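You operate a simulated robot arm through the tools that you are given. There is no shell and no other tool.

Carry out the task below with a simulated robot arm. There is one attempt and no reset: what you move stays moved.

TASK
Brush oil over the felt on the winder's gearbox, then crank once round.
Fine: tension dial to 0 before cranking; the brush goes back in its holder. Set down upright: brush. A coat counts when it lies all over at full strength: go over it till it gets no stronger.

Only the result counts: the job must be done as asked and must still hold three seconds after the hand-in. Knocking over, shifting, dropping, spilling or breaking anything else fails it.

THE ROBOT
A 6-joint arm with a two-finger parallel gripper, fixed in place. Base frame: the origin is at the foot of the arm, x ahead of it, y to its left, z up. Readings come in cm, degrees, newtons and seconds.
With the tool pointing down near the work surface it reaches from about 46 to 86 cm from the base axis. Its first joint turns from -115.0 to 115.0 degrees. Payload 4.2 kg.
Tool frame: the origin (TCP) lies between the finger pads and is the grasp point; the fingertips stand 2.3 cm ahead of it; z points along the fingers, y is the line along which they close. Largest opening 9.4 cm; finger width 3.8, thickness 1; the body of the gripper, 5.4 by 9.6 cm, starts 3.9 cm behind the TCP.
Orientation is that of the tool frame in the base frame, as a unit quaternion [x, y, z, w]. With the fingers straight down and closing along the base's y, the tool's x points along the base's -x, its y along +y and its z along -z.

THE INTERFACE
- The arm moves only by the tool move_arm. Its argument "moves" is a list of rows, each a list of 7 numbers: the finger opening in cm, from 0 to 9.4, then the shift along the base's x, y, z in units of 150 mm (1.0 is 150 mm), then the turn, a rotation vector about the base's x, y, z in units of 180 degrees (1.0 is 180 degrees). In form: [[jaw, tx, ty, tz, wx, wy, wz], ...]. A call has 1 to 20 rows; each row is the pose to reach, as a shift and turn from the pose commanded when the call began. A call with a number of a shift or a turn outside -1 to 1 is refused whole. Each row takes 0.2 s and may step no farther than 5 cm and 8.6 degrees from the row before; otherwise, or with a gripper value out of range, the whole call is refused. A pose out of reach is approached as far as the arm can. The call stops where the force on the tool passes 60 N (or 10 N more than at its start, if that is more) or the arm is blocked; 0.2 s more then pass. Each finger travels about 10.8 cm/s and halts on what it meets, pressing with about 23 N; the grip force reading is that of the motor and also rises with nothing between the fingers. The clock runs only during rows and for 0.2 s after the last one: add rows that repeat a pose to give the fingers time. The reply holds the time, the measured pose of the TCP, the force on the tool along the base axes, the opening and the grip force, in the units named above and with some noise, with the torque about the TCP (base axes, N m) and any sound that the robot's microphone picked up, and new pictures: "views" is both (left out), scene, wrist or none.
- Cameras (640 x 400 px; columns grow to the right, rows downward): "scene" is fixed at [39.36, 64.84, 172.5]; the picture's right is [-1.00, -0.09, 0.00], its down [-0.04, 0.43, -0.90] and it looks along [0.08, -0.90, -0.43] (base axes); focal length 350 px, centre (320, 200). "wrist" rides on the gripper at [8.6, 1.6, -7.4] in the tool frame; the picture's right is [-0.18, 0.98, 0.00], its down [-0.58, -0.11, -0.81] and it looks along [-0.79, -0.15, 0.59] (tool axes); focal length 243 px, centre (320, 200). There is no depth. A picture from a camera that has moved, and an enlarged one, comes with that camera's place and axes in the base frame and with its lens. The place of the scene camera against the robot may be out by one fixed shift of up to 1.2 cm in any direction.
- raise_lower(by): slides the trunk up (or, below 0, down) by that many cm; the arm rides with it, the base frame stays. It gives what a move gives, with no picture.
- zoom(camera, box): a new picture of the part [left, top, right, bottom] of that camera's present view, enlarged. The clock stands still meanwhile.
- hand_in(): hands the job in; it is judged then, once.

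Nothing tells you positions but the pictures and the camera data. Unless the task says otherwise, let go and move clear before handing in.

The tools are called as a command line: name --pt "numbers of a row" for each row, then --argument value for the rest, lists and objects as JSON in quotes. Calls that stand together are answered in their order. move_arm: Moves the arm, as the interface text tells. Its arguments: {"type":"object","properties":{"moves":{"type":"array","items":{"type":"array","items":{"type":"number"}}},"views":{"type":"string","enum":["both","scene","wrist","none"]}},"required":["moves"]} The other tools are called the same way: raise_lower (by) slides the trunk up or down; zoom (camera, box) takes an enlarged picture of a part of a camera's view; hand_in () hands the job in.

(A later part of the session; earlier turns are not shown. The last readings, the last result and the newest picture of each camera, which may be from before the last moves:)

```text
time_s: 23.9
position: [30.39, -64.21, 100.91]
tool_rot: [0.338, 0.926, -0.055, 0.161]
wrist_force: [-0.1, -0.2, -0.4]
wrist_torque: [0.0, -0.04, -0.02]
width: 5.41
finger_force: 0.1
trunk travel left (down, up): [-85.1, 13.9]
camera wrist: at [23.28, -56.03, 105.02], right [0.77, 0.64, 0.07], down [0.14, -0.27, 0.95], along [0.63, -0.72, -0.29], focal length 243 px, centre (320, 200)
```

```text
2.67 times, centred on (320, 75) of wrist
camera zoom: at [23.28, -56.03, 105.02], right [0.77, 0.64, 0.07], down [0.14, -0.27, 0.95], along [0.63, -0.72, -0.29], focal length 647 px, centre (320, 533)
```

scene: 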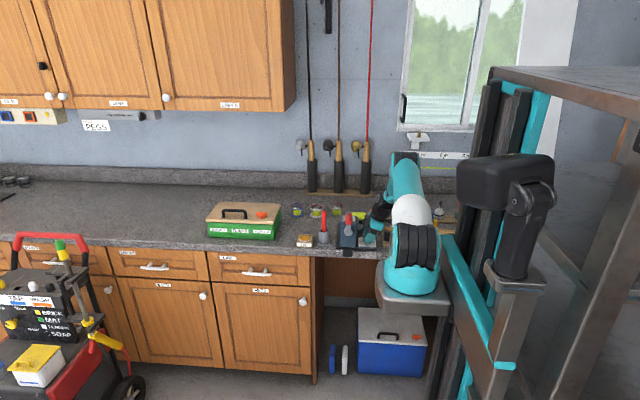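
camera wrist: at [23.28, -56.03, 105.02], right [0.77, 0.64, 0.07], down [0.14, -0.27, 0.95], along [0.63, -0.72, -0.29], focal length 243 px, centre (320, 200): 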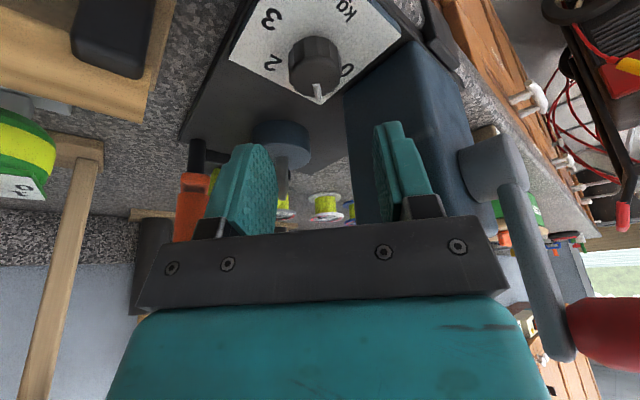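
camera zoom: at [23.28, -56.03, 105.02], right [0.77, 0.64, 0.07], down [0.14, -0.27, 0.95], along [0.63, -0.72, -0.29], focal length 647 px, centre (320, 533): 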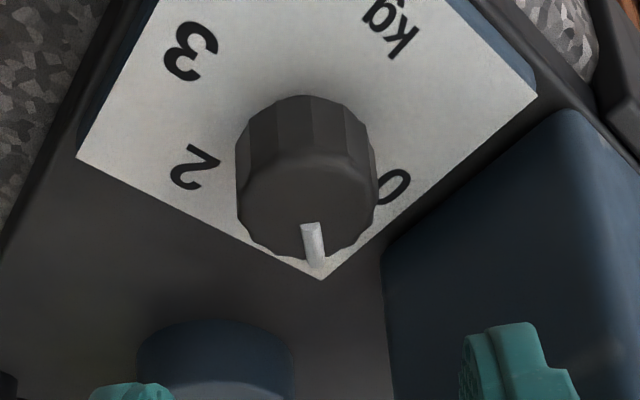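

The pointer now reads about -42° (0.7 kg). One more stroke of about 42°.

move_arm --pt "5.4 0 0.006 -0.13 0 0 0" --pt "5.4 0 0.006 -0.26 0 0 0" --pt "5.4 0 0.006 -0.35 0 0 0" --pt "5.4 0 0.006 -0.382 0 0 0" --pt "4.0 0 0.006 -0.382 0 0 0" --pt "3.0 0 0.006 -0.382 0 0 0" --pt "2.5 0 0.006 -0.382 0 0 0" --pt "2.5 0 0.006 -0.382 0 0 0" --pt "2.5 -0.0032 0.0016 -0.382 0 0 0.0394" --pt "2.5 -0.0056 -0.003 -0.382 0 0 0.0787" --pt "2.5 -0.0075 -0.008 -0.382 0 0 0.1181" --pt "2.5 -0.0088 -0.013 -0.382 0 0 0.1574" --pt "2.5 -0.0095 -0.0182 -0.382 0 0 0.1968" --pt "2.5 -0.0096 -0.0224 -0.382 0 0 0.2361" --pt "2.5 -0.0096 -0.0224 -0.382 0 0 0.2361" --views "wrist"

```text
time_s: 27.1
position: [30.17, -64.33, 95.33]
tool_rot: [-0.021, 0.985, 0.007, 0.171]
wrist_force: [-3.8, -2.3, 1.7]
wrist_torque: [0.04, -0.1, -0.04]
width: 2.94
finger_force: 45.2
trunk travel left (down, up): [-85.1, 13.9]
camera wrist: at [19.56, -63.25, 99.3], right [0.13, 0.99, 0.07], down [0.28, -0.1, 0.95], along [0.95, -0.1, -0.29], focal length 243 px, centre (320, 200)
```

wrist: 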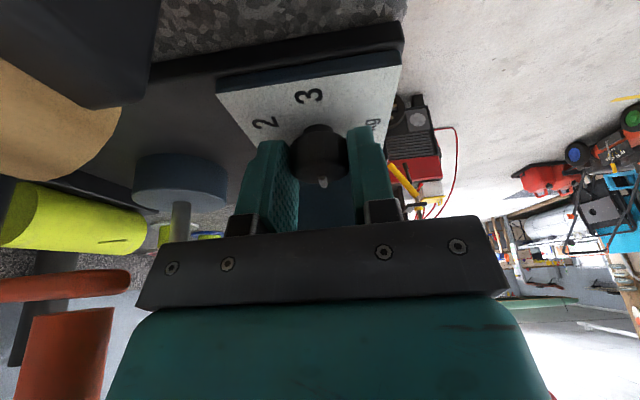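

move_arm --pt "4.0 0 0 0 0 0 0" --pt "5.4 0 0 0 0 0 0" --pt "5.4 0 0 0 0 0 0" --pt "5.4 0 0 0.2 0 0 0" --pt "5.4 0 0 0.45 0 0 0" --pt "5.4 0 0 0.45 0 0 0" --views "wrist"

zoom --camera "wrist" --box '[200, 0, 440, 150]'

zoom --camera "scene" --box '[335, 180, 399, 255]'

```text
time_s: 28.4
position: [30.51, -64.44, 102.03]
tool_rot: [-0.02, 0.985, 0.006, 0.17]
wrist_force: [-0.2, 0.4, 0.6]
wrist_torque: [0.05, 0.0, 0.0]
width: 5.4
finger_force: 0.2
trunk travel left (down, up): [-85.1, 13.9]
camera wrist: at [19.88, -63.26, 106.15], right [0.13, 0.99, 0.07], down [0.28, -0.1, 0.95], along [0.95, -0.11, -0.29], focal length 243 px, centre (320, 200)
```

wrist: 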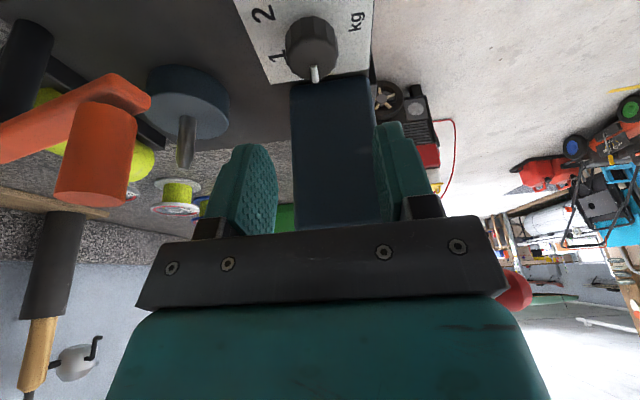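

```text
2.67 times, centred on (320, 75) of wrist
camera zoom: at [19.88, -63.26, 106.15], right [0.13, 0.99, 0.07], down [0.28, -0.1, 0.95], along [0.95, -0.11, -0.29], focal length 647 px, centre (320, 533)
```

zoom: 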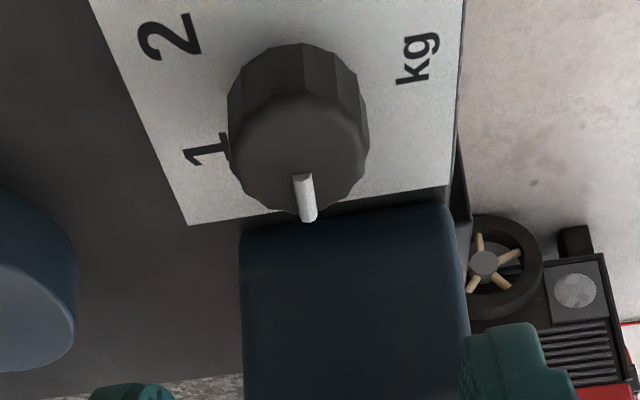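

```text
5.33 times, centred on (367, 218) of scene
camera zoom: at [39.36, 64.84, 172.5], right [-1.0, -0.09, 0.0], down [-0.04, 0.43, -0.9], along [0.08, -0.9, -0.43], focal length 1865 px, centre (69, 107)
```

zoom: 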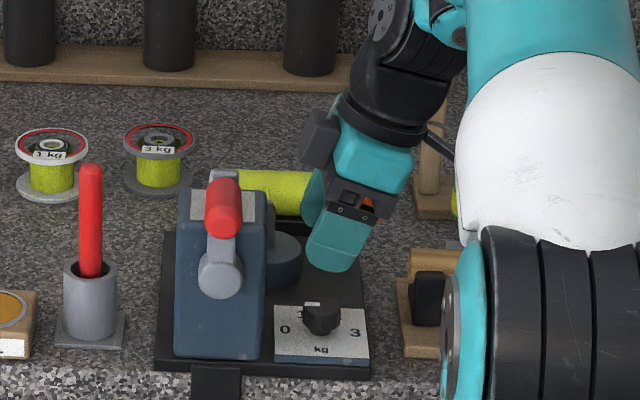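

The pointer now lies on 0. Next I rise clear, un-lean and turn the tool to face the bench, moving toward the brush.

move_arm --pt "5.4 0 0 0.25 0 0 0" --pt "5.4 0 0 0.5 -0.0012 0.0278 0" --pt "5.4 0 0 0.75 -0.0024 0.0555 0" --pt "5.4 0.1 0 0.95 -0.0036 0.0833 0" --pt "5.4 0.2 0 0.95 -0.0048 0.111 0" --pt "5.4 0.27 0 0.95 -0.0048 0.111 0" --pt "5.4 0.27 0 0.95 -0.0048 0.111 0" --views "none"

move_arm --pt "6 0.08 0 0 0 0 -0.0428" --pt "6 0.16 0 0 0 0 -0.0856" --pt "6 0.24 0 0 0 0 -0.1285" --pt "6 0.32 0 0 0 0 -0.1713" --pt "6 0.4 0 0 0 0 -0.2141" --pt "6 0.48 0 0 0 0 -0.257" --pt "6 0.56 0 0 0 0 -0.2998" --pt "6 0.64 0 0 0 0 -0.3426" --pt "6 0.72 0 0 0 0 -0.3854" --pt "6 0.8 0 -0.02 0 0 -0.4283" --pt "6 0.85 0 -0.05 0 0 -0.4711" --pt "6 0.88 0 -0.08 0 0 -0.5139" --pt "6 0.88 0 -0.08 0 0 -0.5139"

```text
time_s: 30.1
position: [34.37, -64.51, 116.23]
tool_rot: [-0.02, 1.0, 0.003, -0.004]
wrist_force: [0.5, -0.2, 0.5]
wrist_torque: [0.0, 0.0, 0.01]
width: 5.39
finger_force: 0.0
trunk travel left (down, up): [-85.1, 13.9]
```

```text
time_s: 32.9
position: [47.56, -64.37, 114.79]
tool_rot: [0.709, 0.705, 0.005, 0.0]
wrist_force: [0.0, -0.2, 0.8]
wrist_torque: [0.02, 0.03, 0.01]
width: 6.01
finger_force: 0.1
trunk travel left (down, up): [-85.1, 13.9]
camera wrist: at [49.19, -55.8, 122.52], right [0.98, -0.19, 0.0], down [-0.12, -0.59, 0.8], along [-0.15, -0.79, -0.6], focal length 243 px, centre (320, 200)
```

scene: 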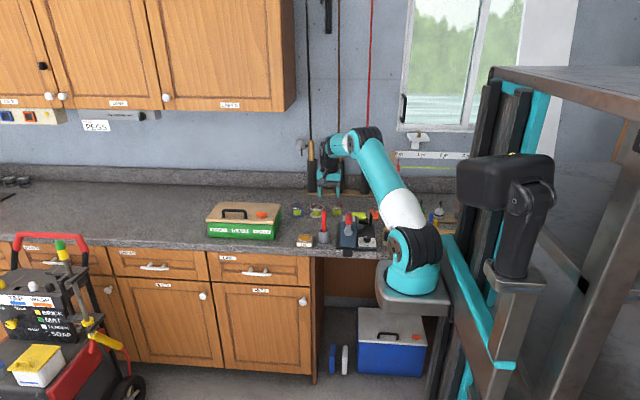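
wrist: 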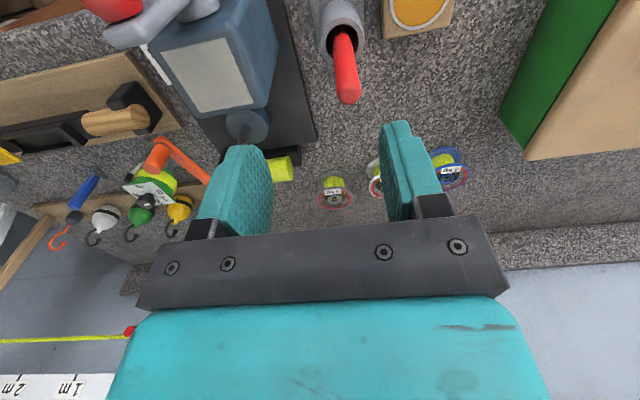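

zoom --camera "wrist" --box '[280, 0, 480, 125]'

zoom --camera "scene" --box '[290, 190, 354, 255]'

```text
3.20 times, centred on (380, 62) of wrist
camera zoom: at [49.19, -55.8, 122.52], right [0.98, -0.19, 0.0], down [-0.12, -0.59, 0.8], along [-0.15, -0.79, -0.6], focal length 776 px, centre (128, 640)
```

zoom: 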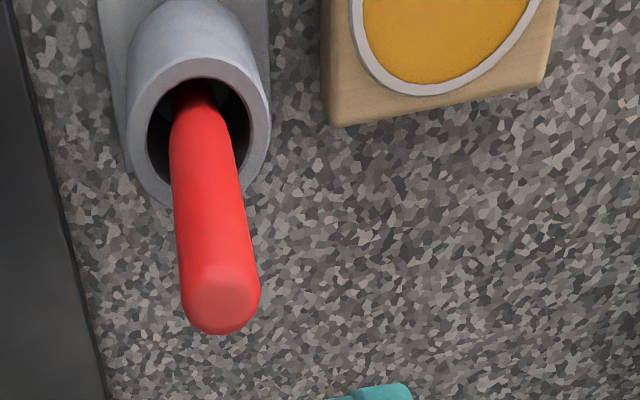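

```text
6.15 times, centred on (322, 222) of scene
camera zoom: at [39.36, 64.84, 172.5], right [-1.0, -0.09, 0.0], down [-0.04, 0.43, -0.9], along [0.08, -0.9, -0.43], focal length 2152 px, centre (308, 62)
```

zoom: 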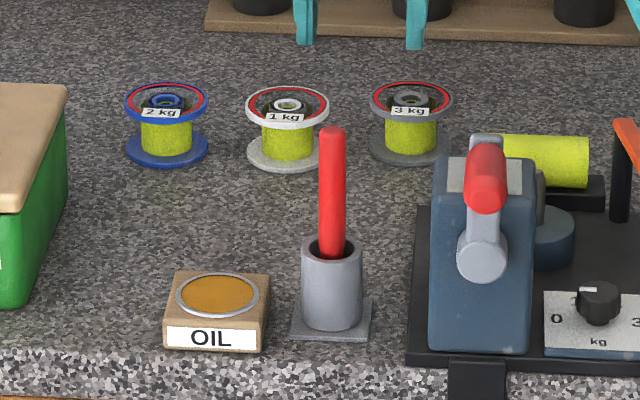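

Triangulating with all the views, the brush handle top is at about (49.45, -65.7, 105.4) and the cup rim at z≈95.7. I'll move over it and check alignment before descending.

move_arm --pt "6 0.06 -0.04 -0.1 -0.001 0.001 0.001" --pt "6 0.126 -0.085 -0.25 -0.0022 0.0022 0.0018" --pt "6 0.126 -0.085 -0.36 -0.0022 0.0022 0.0018" --pt "6 0.126 -0.085 -0.36 -0.0022 0.0022 0.0018"

zoom --camera "wrist" --box '[160, 0, 480, 200]'

zoom --camera "scene" --box '[290, 180, 354, 255]'

```text
time_s: 33.9
position: [49.34, -65.75, 109.57]
tool_rot: [0.706, 0.709, 0.0, 0.0]
wrist_force: [-0.4, 0.1, -0.6]
wrist_torque: [0.02, -0.02, -0.01]
width: 5.99
finger_force: 0.0
trunk travel left (down, up): [-85.1, 13.9]
camera wrist: at [51.0, -57.06, 117.09], right [0.98, -0.18, 0.0], down [-0.11, -0.58, 0.81], along [-0.15, -0.79, -0.59], focal length 243 px, centre (320, 200)
```

scene: 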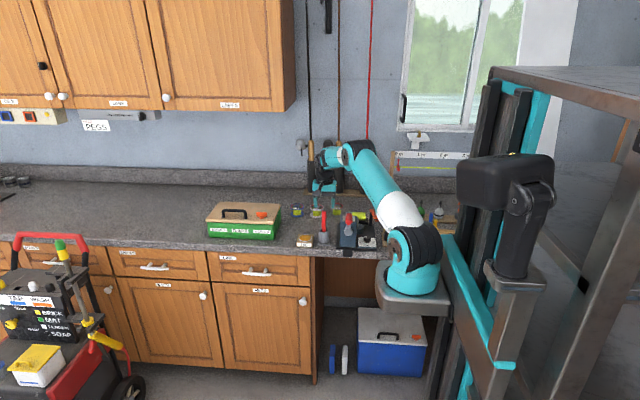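
wrist: 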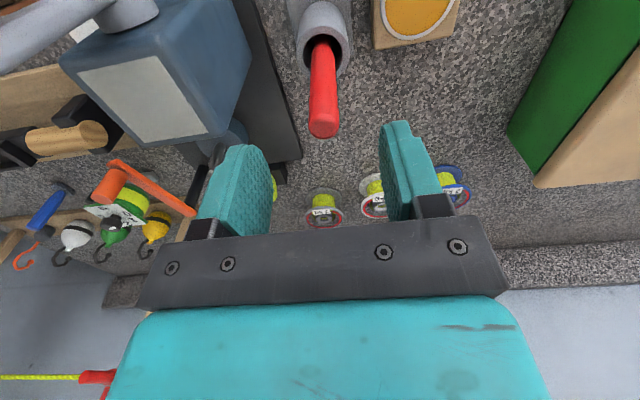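

```text
2.00 times, centred on (320, 100) of wrist
camera zoom: at [51.0, -57.06, 117.09], right [0.98, -0.18, 0.0], down [-0.11, -0.58, 0.81], along [-0.15, -0.79, -0.59], focal length 485 px, centre (320, 400)
```

zoom: 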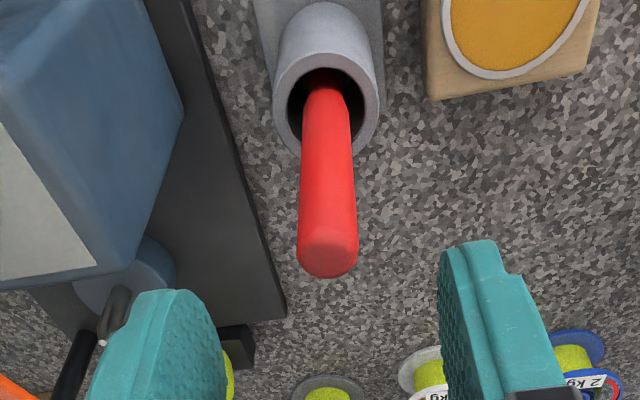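

```text
5.33 times, centred on (322, 218) of scene
camera zoom: at [39.36, 64.84, 172.5], right [-1.0, -0.09, 0.0], down [-0.04, 0.43, -0.9], along [0.08, -0.9, -0.43], focal length 1865 px, centre (309, 107)
```

zoom: 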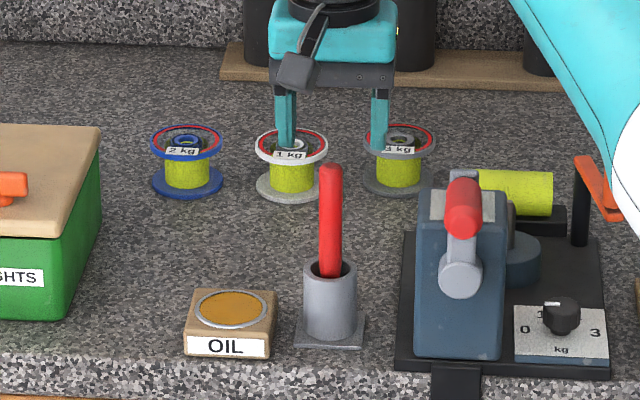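

The brush is centred between the fingers. I'll lower to z≈102.2 and grip the handle.

move_arm --pt "6 0.013 0 -0.15 0 0 0" --pt "6 0.013 0 -0.3 0 0 0" --pt "6 0.013 0 -0.42 0 0 0" --pt "6 0.013 0 -0.487 0 0 0" --pt "6 0.013 0 -0.487 0 0 0"

zoom --camera "scene" --box '[290, 180, 354, 255]'

```text
time_s: 35.0
position: [49.67, -65.72, 102.17]
tool_rot: [0.706, 0.708, 0.0, 0.001]
wrist_force: [0.1, -0.7, -0.9]
wrist_torque: [-0.03, -0.01, 0.01]
width: 5.99
finger_force: 0.0
trunk travel left (down, up): [-85.1, 13.9]
camera wrist: at [51.33, -57.01, 109.73], right [0.98, -0.18, 0.0], down [-0.11, -0.58, 0.81], along [-0.15, -0.79, -0.59], focal length 243 px, centre (320, 200)
```

scene: 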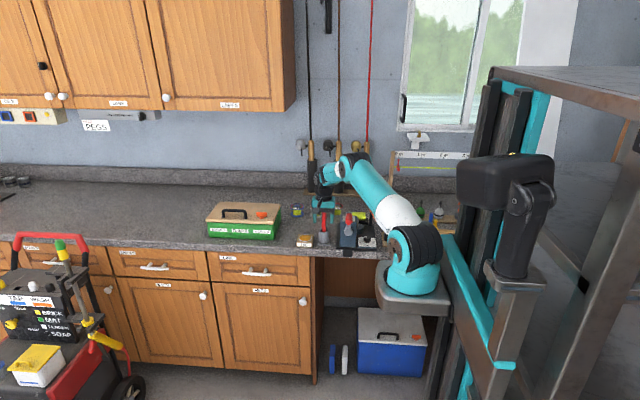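
wrist: 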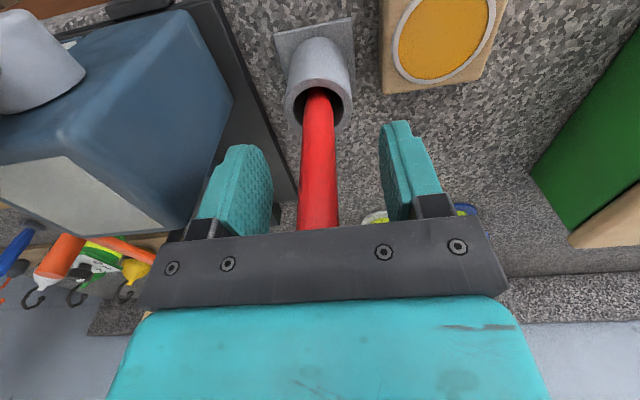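

```text
5.33 times, centred on (322, 218) of scene
camera zoom: at [39.36, 64.84, 172.5], right [-1.0, -0.09, 0.0], down [-0.04, 0.43, -0.9], along [0.08, -0.9, -0.43], focal length 1865 px, centre (309, 107)
```

zoom: 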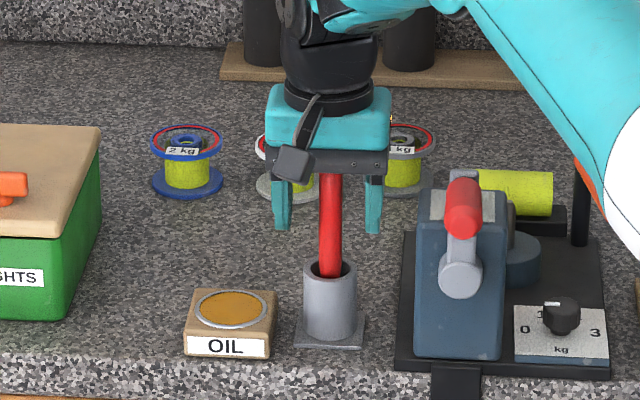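

move_arm --pt "4.5 0 0 0 0 0 0" --pt "3.0 0 0 0 0 0 0" --pt "2.0 0 0 0 0 0 0" --pt "1.2 0 0 0 0 0 0" --pt "1.2 0 0 0 0 0 0"

```text
time_s: 36.2
position: [49.72, -65.66, 102.39]
tool_rot: [0.706, 0.708, 0.0, 0.001]
wrist_force: [-1.1, -0.2, -0.2]
wrist_torque: [-0.02, 0.01, -0.03]
width: 1.76
finger_force: 23.0
trunk travel left (down, up): [-85.1, 13.9]
camera wrist: at [51.32, -57.0, 109.75], right [0.98, -0.18, 0.0], down [-0.11, -0.58, 0.81], along [-0.15, -0.79, -0.59], focal length 243 px, centre (320, 200)
```

scene: 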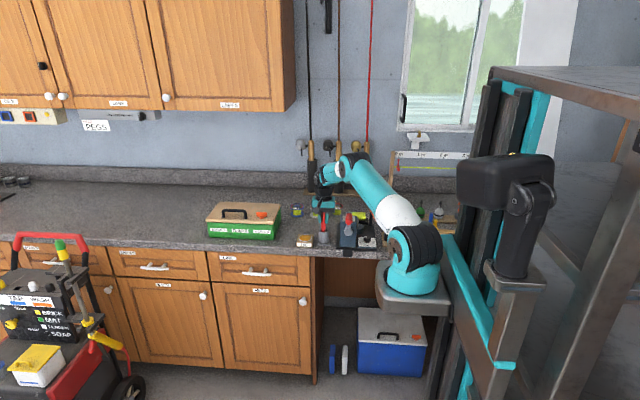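
wrist: 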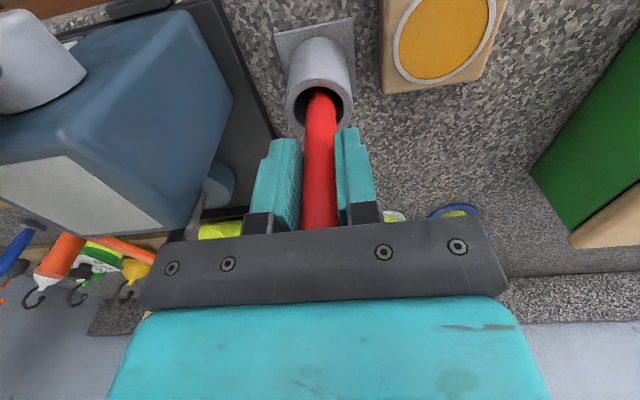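

Gripped at 1.76 cm. I'll lift straight up 9 cm and look at the bristles.

move_arm --pt "1.2 0 0 0.1 0 0 0" --pt "1.2 0 0 0.25 0 0 0" --pt "1.2 0 0 0.42 0 0 0" --pt "1.2 0 0 0.6 0 0 0" --pt "1.2 0 0 0.6 0 0 0"

zoom --camera "scene" --box '[290, 170, 354, 245]'

zoom --camera "wrist" --box '[220, 0, 540, 200]'

```text
time_s: 37.5
position: [49.59, -65.56, 111.32]
tool_rot: [0.706, 0.708, 0.001, 0.0]
wrist_force: [-0.5, 0.0, -0.3]
wrist_torque: [0.03, 0.01, 0.01]
width: 1.79
finger_force: 23.1
trunk travel left (down, up): [-85.1, 13.9]
camera wrist: at [51.16, -56.92, 118.75], right [0.98, -0.18, 0.0], down [-0.11, -0.58, 0.81], along [-0.15, -0.79, -0.59], focal length 243 px, centre (320, 200)
```

scene: 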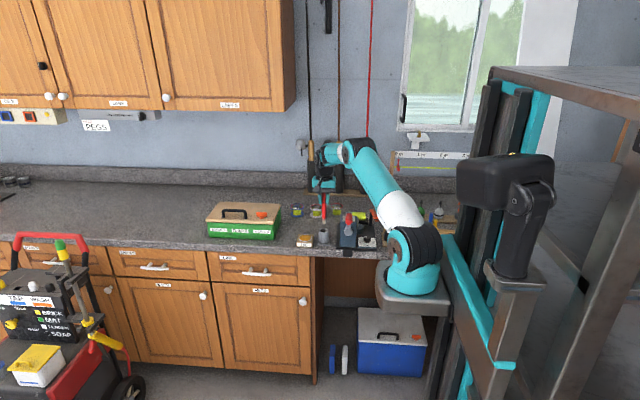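
wrist: 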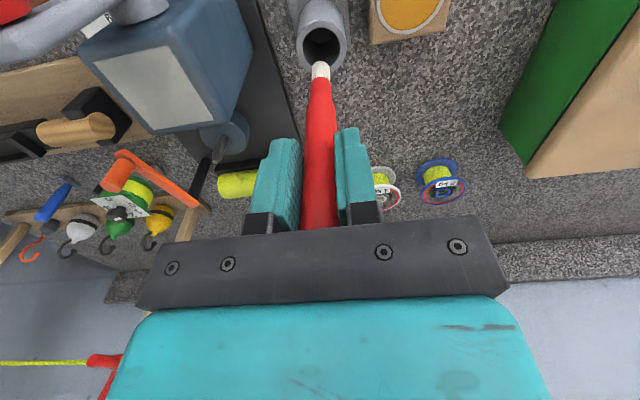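

```text
5.33 times, centred on (322, 208) of scene
camera zoom: at [39.36, 64.84, 172.5], right [-1.0, -0.09, 0.0], down [-0.04, 0.43, -0.9], along [0.08, -0.9, -0.43], focal length 1865 px, centre (309, 160)
```

zoom: 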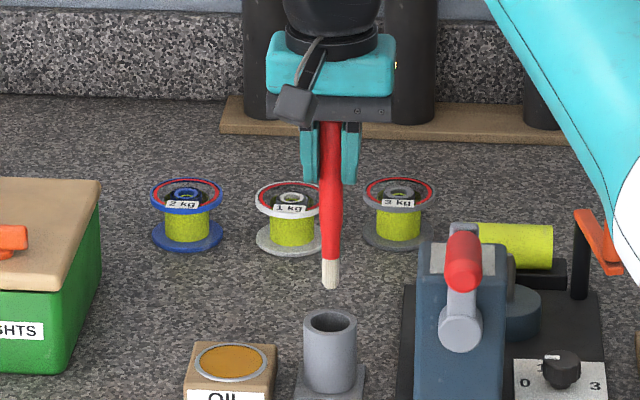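

```text
2.00 times, centred on (380, 100) of wrist
camera zoom: at [51.16, -56.92, 118.75], right [0.98, -0.18, 0.0], down [-0.11, -0.58, 0.81], along [-0.15, -0.79, -0.59], focal length 485 px, centre (200, 400)
```

zoom: 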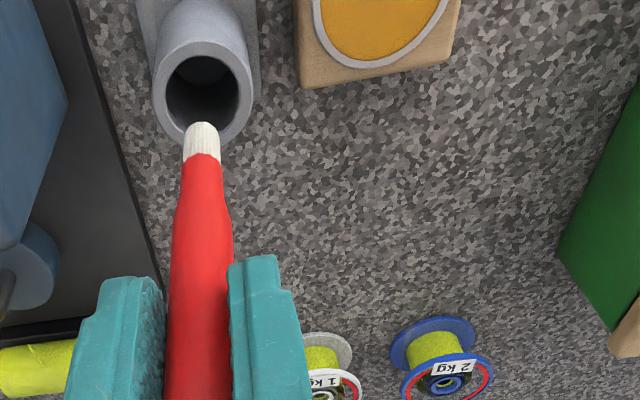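

The brush has a narrow round tip, about 12.1 cm below the TCP. The oil pad's surface is near (57.75, -64.5, 92.5). I'll move above it and check.

move_arm --pt "1.2 0.18 0.03 0 0 0 0" --pt "1.2 0.36 0.06 0 0 0 0" --pt "1.2 0.54 0.077 0 0 0 0" --pt "1.2 0.54 0.077 -0.15 0 0 0" --pt "1.2 0.54 0.077 -0.27 0 0 0" --pt "1.2 0.54 0.077 -0.27 0 0 0"

zoom --camera "scene" --box '[275, 180, 339, 255]'

zoom --camera "wrist" --box '[220, 0, 420, 125]'

```text
time_s: 38.9
position: [57.76, -64.54, 107.07]
tool_rot: [0.706, 0.709, 0.0, 0.0]
wrist_force: [0.1, -0.1, -0.1]
wrist_torque: [0.03, 0.01, 0.0]
width: 1.75
finger_force: 22.5
trunk travel left (down, up): [-85.1, 13.9]
camera wrist: at [59.23, -55.85, 114.55], right [0.98, -0.18, 0.0], down [-0.11, -0.58, 0.81], along [-0.15, -0.79, -0.59], focal length 243 px, centre (320, 200)
```

scene: 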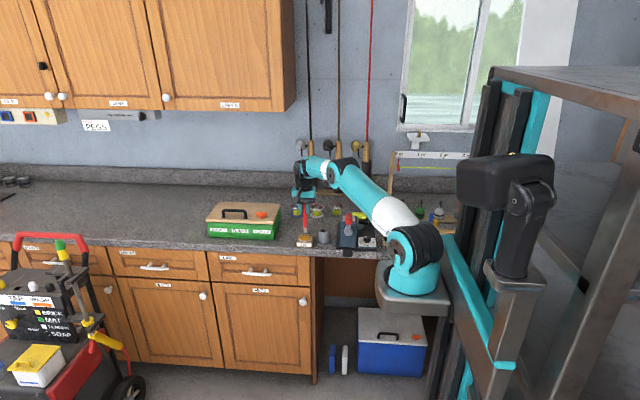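
wrist: 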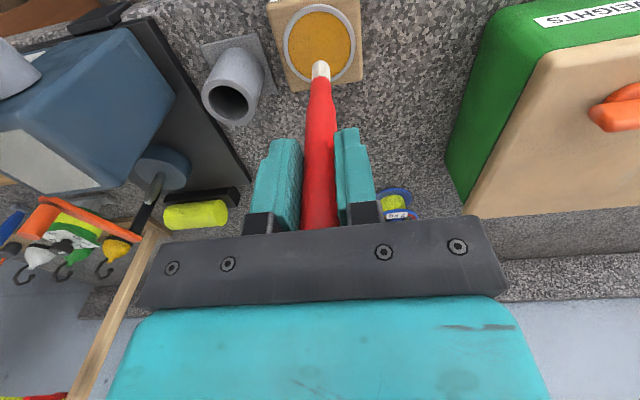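

```text
5.33 times, centred on (307, 218) of scene
camera zoom: at [39.36, 64.84, 172.5], right [-1.0, -0.09, 0.0], down [-0.04, 0.43, -0.9], along [0.08, -0.9, -0.43], focal length 1865 px, centre (389, 107)
```

zoom: 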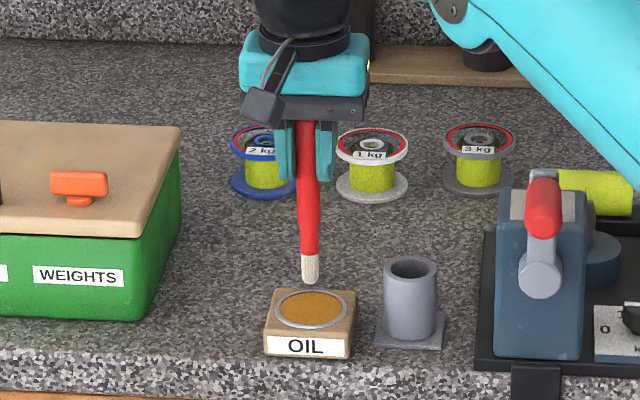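

```text
3.20 times, centred on (320, 62) of wrist
camera zoom: at [59.23, -55.85, 114.55], right [0.98, -0.18, 0.0], down [-0.11, -0.58, 0.81], along [-0.15, -0.79, -0.59], focal length 776 px, centre (320, 640)
```

zoom: 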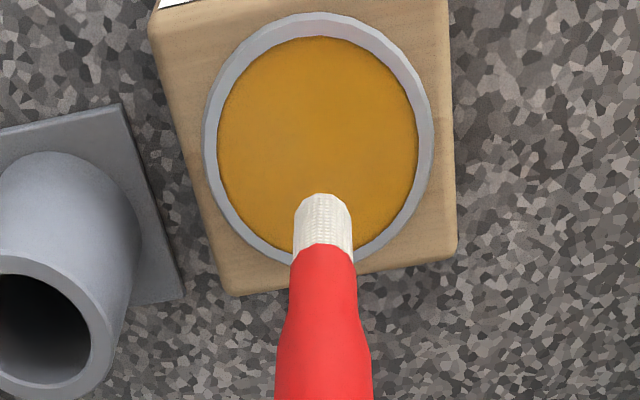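

move_arm --pt "1.2 0 0.01 -0.08 0 0 0" --pt "1.2 0 0.01 -0.13 0 0 0" --pt "1.2 0 0.01 -0.15 0 0 0" --pt "1.2 0 0.01 -0.15 0 0 0" --views "wrist"

zoom --camera "wrist" --box '[220, 0, 420, 125]'

zoom --camera "scene" --box '[275, 180, 339, 255]'

```text
time_s: 39.9
position: [57.72, -64.28, 104.84]
tool_rot: [0.706, 0.708, 0.001, -0.001]
wrist_force: [-0.7, -0.2, 0.4]
wrist_torque: [0.04, 0.05, -0.03]
width: 1.79
finger_force: 22.7
trunk travel left (down, up): [-85.1, 13.9]
camera wrist: at [59.33, -55.64, 112.38], right [0.98, -0.18, 0.0], down [-0.11, -0.58, 0.81], along [-0.15, -0.79, -0.59], focal length 243 px, centre (320, 200)
```

wrist: 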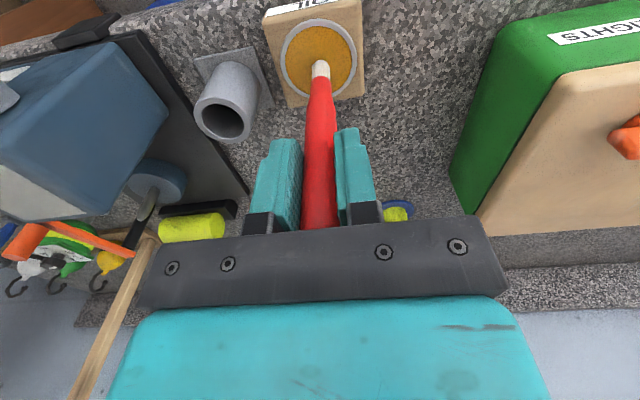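

```text
3.20 times, centred on (320, 62) of wrist
camera zoom: at [59.33, -55.64, 112.38], right [0.98, -0.18, 0.0], down [-0.11, -0.58, 0.81], along [-0.15, -0.79, -0.59], focal length 776 px, centre (320, 640)
```

zoom: 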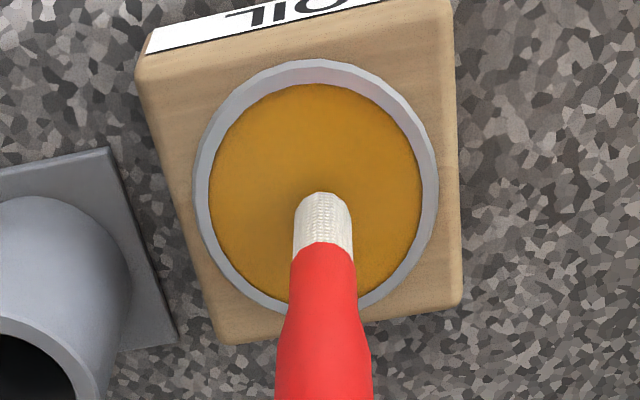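

```text
5.33 times, centred on (307, 218) of scene
camera zoom: at [39.36, 64.84, 172.5], right [-1.0, -0.09, 0.0], down [-0.04, 0.43, -0.9], along [0.08, -0.9, -0.43], focal length 1865 px, centre (389, 107)
```

zoom: 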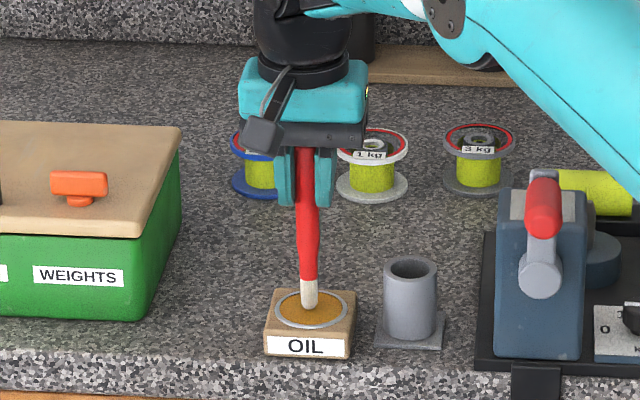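

move_arm --pt "1.2 0 0 -0.02 0 0 0" --pt "1.2 0 0 -0.04 0 0 0" --pt "1.2 0 0 -0.04 0 0 0" --views "wrist"

zoom --camera "wrist" --box '[260, 10, 390, 110]'

zoom --camera "scene" --box '[285, 210, 329, 250]'

```text
time_s: 40.6
position: [57.71, -64.26, 104.52]
tool_rot: [0.706, 0.708, -0.002, 0.003]
wrist_force: [-2.0, -0.7, 22.6]
wrist_torque: [-0.01, 0.39, 0.0]
width: 1.78
finger_force: 22.9
trunk travel left (down, up): [-85.1, 13.9]
camera wrist: at [59.3, -55.64, 112.09], right [0.98, -0.18, 0.0], down [-0.11, -0.58, 0.81], along [-0.14, -0.8, -0.59], focal length 243 px, centre (320, 200)
```

wrist: 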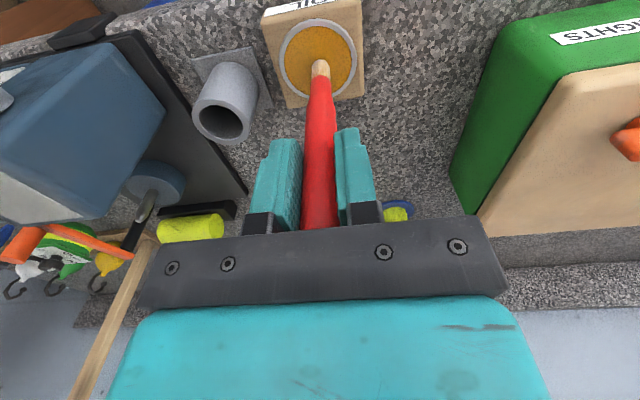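

```text
4.00 times, centred on (325, 60) of wrist
camera zoom: at [59.3, -55.64, 112.09], right [0.98, -0.18, 0.0], down [-0.11, -0.58, 0.81], along [-0.14, -0.8, -0.59], focal length 970 px, centre (300, 760)
```

zoom: 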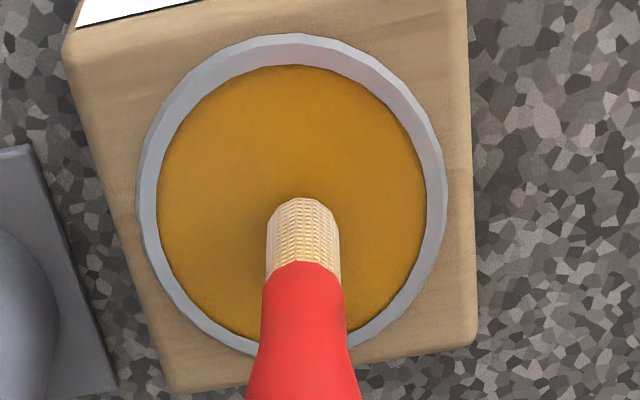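

```text
10.00 times, centred on (307, 230) of scene
camera zoom: at [39.36, 64.84, 172.5], right [-1.0, -0.09, 0.0], down [-0.04, 0.43, -0.9], along [0.08, -0.9, -0.43], focal length 3497 px, centre (450, -100)
```

zoom: 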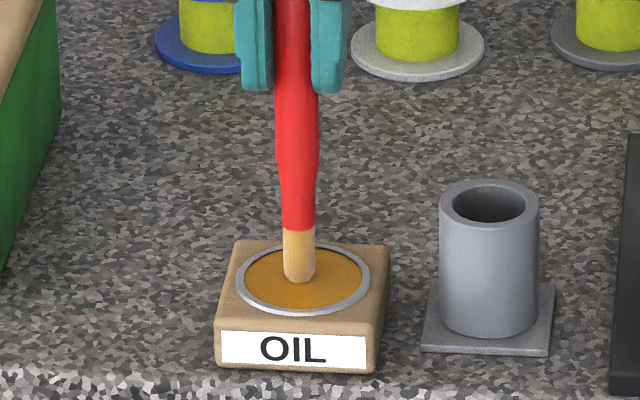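

The bristles touched the oil and took on colour (22 N is a bit much). I'll ease off slightly and dwell to load the brush fully.

move_arm --pt "1.2 0 0 0.012 0 0 0" --pt "1.2 0 0 0.012 0 0 0" --pt "1.2 0 0 0.012 0 0 0" --pt "1.2 0 0 0.012 0 0 0" --pt "1.2 0 0 0.012 0 0 0" --pt "1.2 0 0 0.012 0 0 0" --views "wrist"

zoom --camera "wrist" --box '[260, 10, 390, 110]'

```text
time_s: 42.0
position: [57.81, -64.32, 104.58]
tool_rot: [0.706, 0.708, -0.002, 0.0]
wrist_force: [1.7, -1.2, 18.2]
wrist_torque: [-0.16, -0.34, 0.03]
width: 1.79
finger_force: 23.5
trunk travel left (down, up): [-85.1, 13.9]
camera wrist: at [59.33, -55.61, 112.04], right [0.98, -0.18, 0.0], down [-0.11, -0.58, 0.81], along [-0.15, -0.79, -0.59], focal length 243 px, centre (320, 200)
```

wrist: 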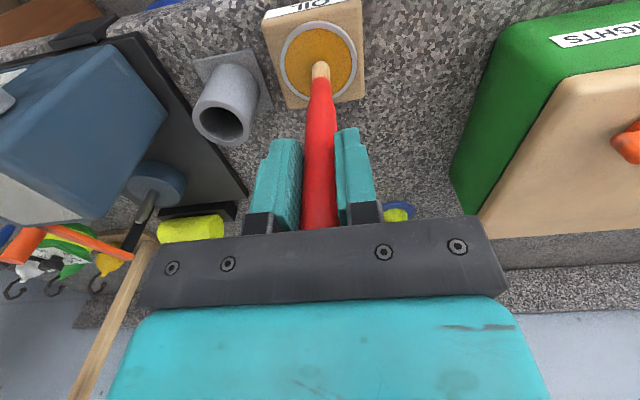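

```text
4.00 times, centred on (325, 60) of wrist
camera zoom: at [59.33, -55.61, 112.04], right [0.98, -0.18, 0.0], down [-0.11, -0.58, 0.81], along [-0.15, -0.79, -0.59], focal length 970 px, centre (300, 760)
```

zoom: 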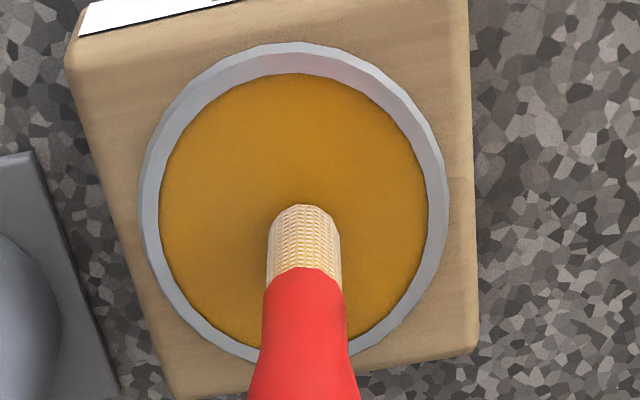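

The brush is loaded. I'll lift it high and carry it over the cup and gearbox to the felt.

move_arm --pt "1.2 0 0 0.1 0 0 0" --pt "1.2 0 0 0.3 0 0 0" --pt "1.2 0 0 0.55 0 0 0" --pt "1.2 -0.1 0 0.8 0 0 0" --pt "1.2 -0.3 0 0.96 0 0 0" --pt "1.2 -0.6 0.01 0.96 0 0 0" --pt "1.2 -0.9 0.02 0.96 0 0 0" --pt "1.2 -1.0 0.03 0.96 0 0 0" --pt "1.2 -1.0 0.03 0.96 0 0 0"

zoom --camera "wrist" --box '[200, 0, 400, 125]'

```text
time_s: 44.0
position: [42.68, -63.81, 118.9]
tool_rot: [0.706, 0.708, 0.0, 0.0]
wrist_force: [0.0, 0.3, -0.2]
wrist_torque: [-0.02, 0.03, 0.04]
width: 1.77
finger_force: 23.4
trunk travel left (down, up): [-85.1, 13.9]
camera wrist: at [44.36, -55.18, 126.43], right [0.98, -0.18, 0.0], down [-0.11, -0.58, 0.81], along [-0.15, -0.79, -0.59], focal length 243 px, centre (320, 200)
```

scene: 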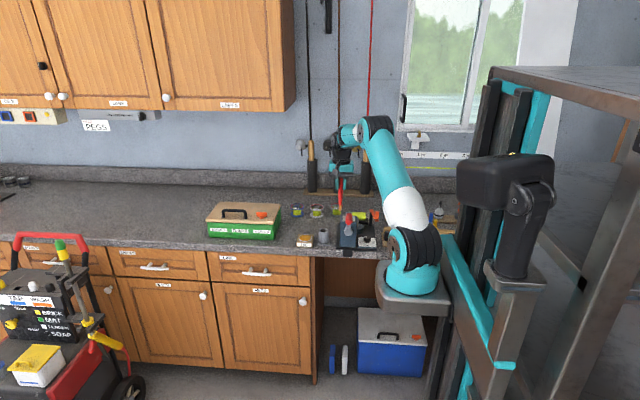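
wrist: 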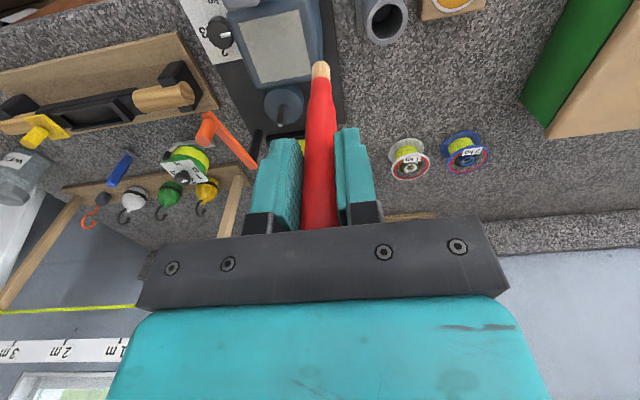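

```text
3.20 times, centred on (300, 62) of wrist
camera zoom: at [44.36, -55.18, 126.43], right [0.98, -0.18, 0.0], down [-0.11, -0.58, 0.81], along [-0.15, -0.79, -0.59], focal length 776 px, centre (384, 640)
```

zoom: 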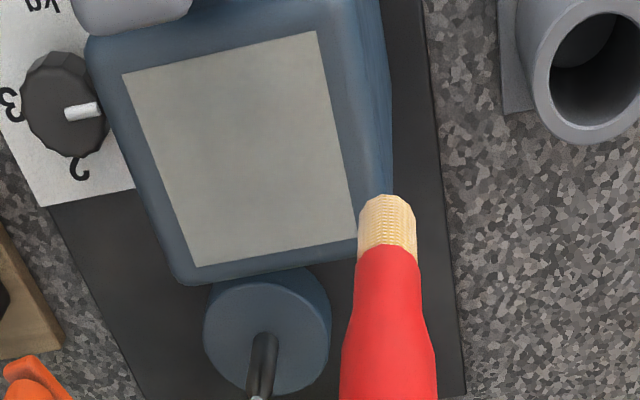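

zoom --camera "wrist" --box '[196, 5, 256, 65]'

```text
6.67 times, centred on (226, 35) of wrist
camera zoom: at [44.36, -55.18, 126.43], right [0.98, -0.18, 0.0], down [-0.11, -0.58, 0.81], along [-0.15, -0.79, -0.59], focal length 1618 px, centre (947, 1300)
```

zoom: 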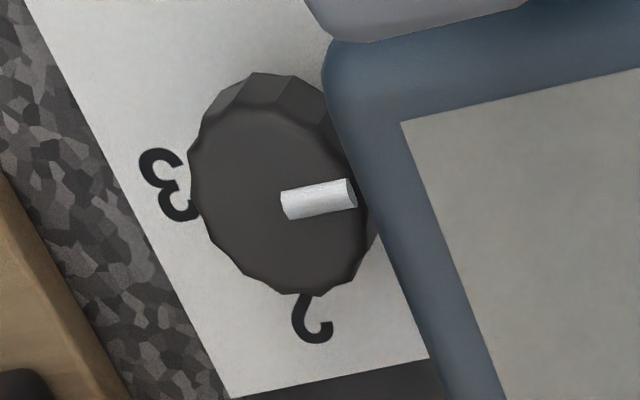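

The felt spans x 36.6–41.55, y -61.1 to -66.1 at z≈103.7, and the dial pointer is aligned with 0. I'll descend on the felt's centre gently.

move_arm --pt "1.2 -0.12 0.006 0 0 0 0" --pt "1.2 -0.243 0.013 0 0 0 0" --pt "1.2 -0.243 0.013 -0.12 0 0 0" --pt "1.2 -0.243 0.013 -0.18 0 0 0" --pt "1.2 -0.243 0.013 -0.2 0 0 0" --pt "1.2 -0.243 0.013 -0.2 0 0 0" --views "wrist"

zoom --camera "wrist" --box '[240, 10, 400, 110]'

zoom --camera "scene" --box '[325, 190, 373, 230]'

```text
time_s: 45.5
position: [39.1, -63.7, 115.76]
tool_rot: [0.706, 0.709, 0.0, -0.001]
wrist_force: [0.1, 0.7, 0.1]
wrist_torque: [0.01, 0.0, -0.01]
width: 1.75
finger_force: 22.9
trunk travel left (down, up): [-85.1, 13.9]
camera wrist: at [40.78, -55.04, 123.36], right [0.98, -0.18, 0.0], down [-0.11, -0.58, 0.81], along [-0.15, -0.79, -0.59], focal length 243 px, centre (320, 200)
```

wrist: 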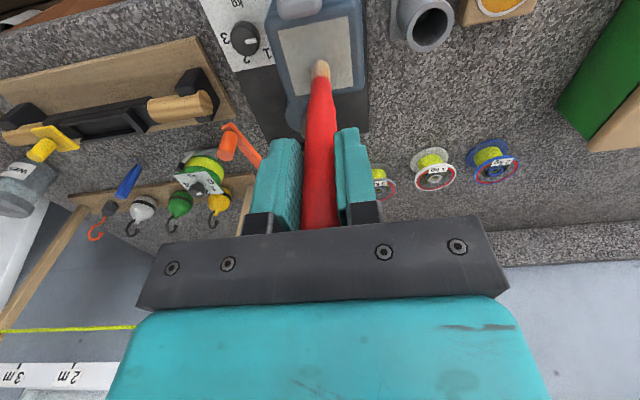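

```text
4.00 times, centred on (320, 60) of wrist
camera zoom: at [40.78, -55.04, 123.36], right [0.98, -0.18, 0.0], down [-0.11, -0.58, 0.81], along [-0.15, -0.79, -0.59], focal length 970 px, centre (320, 760)
```

zoom: 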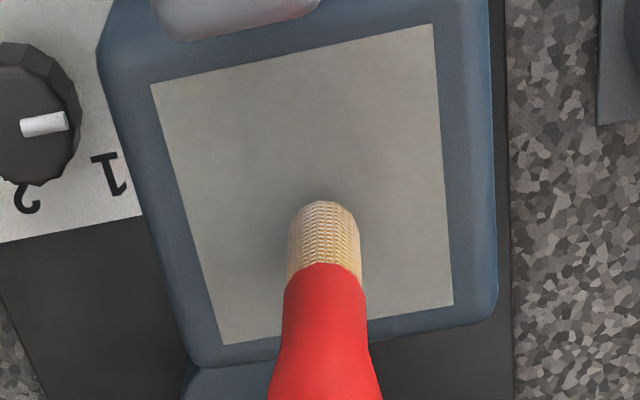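

```text
10.00 times, centred on (349, 210) of scene
camera zoom: at [39.36, 64.84, 172.5], right [-1.0, -0.09, 0.0], down [-0.04, 0.43, -0.9], along [0.08, -0.9, -0.43], focal length 3497 px, centre (30, 100)
```

zoom: 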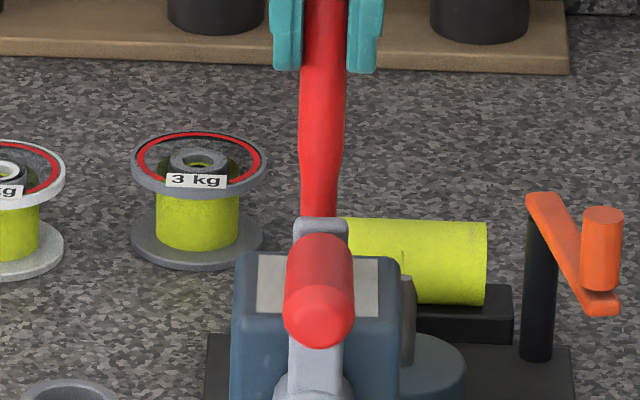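

move_arm --pt "1.2 0 0 -0.01 0 0 0" --pt "1.2 0 0 -0.018 0 0 0" --pt "1.2 0 0 -0.018 0 0 0" --views "wrist"

zoom --camera "wrist" --box '[240, 10, 400, 110]'

```text
time_s: 46.2
position: [39.03, -63.65, 115.69]
tool_rot: [0.706, 0.709, -0.001, 0.001]
wrist_force: [-1.0, -1.3, 4.6]
wrist_torque: [-0.01, 0.19, 0.0]
width: 1.8
finger_force: 23.3
trunk travel left (down, up): [-85.1, 13.9]
camera wrist: at [40.73, -55.04, 123.16], right [0.98, -0.18, 0.0], down [-0.11, -0.58, 0.81], along [-0.15, -0.79, -0.59], focal length 243 px, centre (320, 200)
```

wrist: 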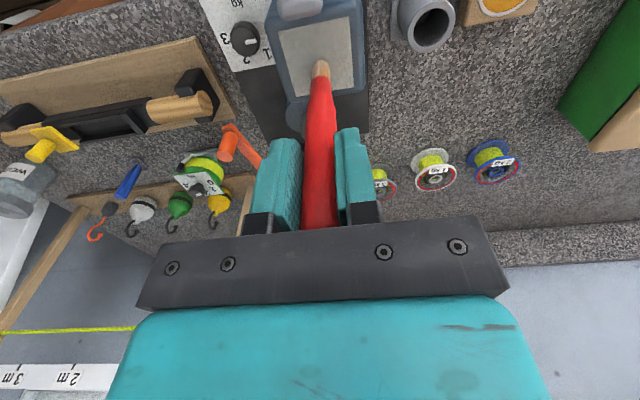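

```text
4.00 times, centred on (320, 60) of wrist
camera zoom: at [40.73, -55.04, 123.16], right [0.98, -0.18, 0.0], down [-0.11, -0.58, 0.81], along [-0.15, -0.79, -0.59], focal length 970 px, centre (320, 760)
```

zoom: 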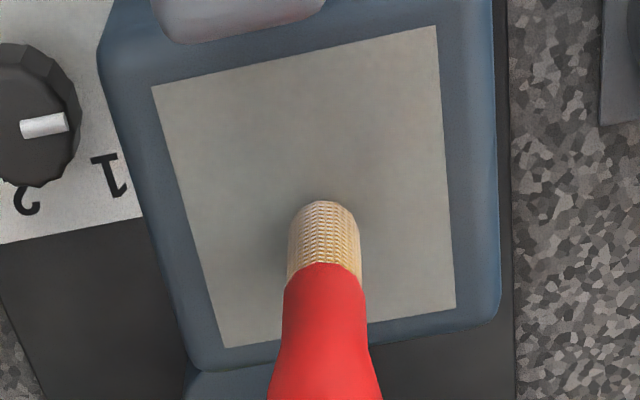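

Contact at 4.6 N. Now I start brushing in overlapping strokes along x, working from the front edge to the back.

move_arm --pt "1.2 -0.08 0.08 -0.003 0 0 0" --pt "1.2 -0.157 0.157 -0.004 0 0 0" --pt "1.2 -0.08 0.157 -0.004 0 0 0" --pt "1.2 0 0.157 -0.004 0 0 0" --pt "1.2 0.08 0.157 -0.004 0 0 0" --pt "1.2 0.157 0.157 -0.004 0 0 0" --pt "1.2 0.157 0.112 -0.004 0 0 0" --pt "1.2 0.08 0.112 -0.004 0 0 0" --pt "1.2 0 0.112 -0.004 0 0 0" --pt "1.2 -0.08 0.112 -0.004 0 0 0" --pt "1.2 -0.157 0.112 -0.004 0 0 0" --pt "1.2 -0.157 0.067 -0.004 0 0 0" --pt "1.2 -0.08 0.067 -0.004 0 0 0" --pt "1.2 0 0.067 -0.004 0 0 0" --pt "1.2 0.08 0.067 -0.004 0 0 0" --pt "1.2 0.157 0.067 -0.004 0 0 0" --pt "1.2 0.157 0.022 -0.004 0 0 0" --pt "1.2 0.08 0.022 -0.004 0 0 0" --pt "1.2 0 0.022 -0.004 0 0 0" --pt "1.2 -0.08 0.022 -0.004 0 0 0" --views "wrist"

zoom --camera "wrist" --box '[240, 10, 400, 110]'

```text
time_s: 50.5
position: [37.72, -63.22, 115.56]
tool_rot: [0.706, 0.708, -0.001, 0.0]
wrist_force: [0.5, 0.0, -1.7]
wrist_torque: [-0.01, 0.02, 0.02]
width: 1.76
finger_force: 23.4
trunk travel left (down, up): [-85.1, 13.9]
camera wrist: at [39.42, -54.62, 123.07], right [0.98, -0.18, 0.0], down [-0.11, -0.58, 0.81], along [-0.15, -0.79, -0.59], focal length 243 px, centre (320, 200)
```

wrist: 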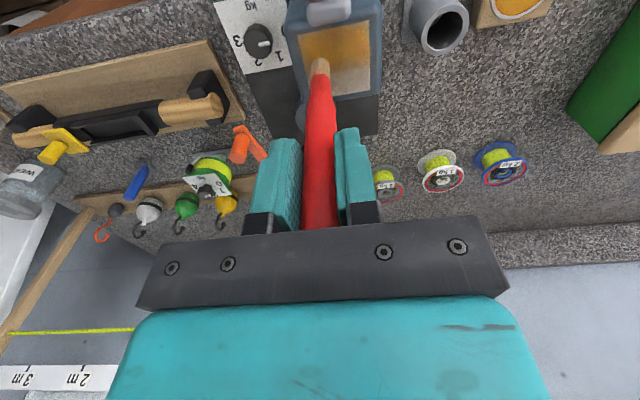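

```text
4.00 times, centred on (320, 60) of wrist
camera zoom: at [39.42, -54.62, 123.07], right [0.98, -0.18, 0.0], down [-0.11, -0.58, 0.81], along [-0.15, -0.79, -0.59], focal length 970 px, centre (320, 760)
```

zoom: 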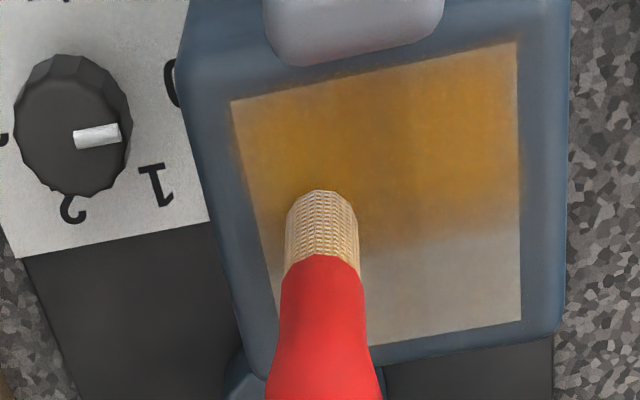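

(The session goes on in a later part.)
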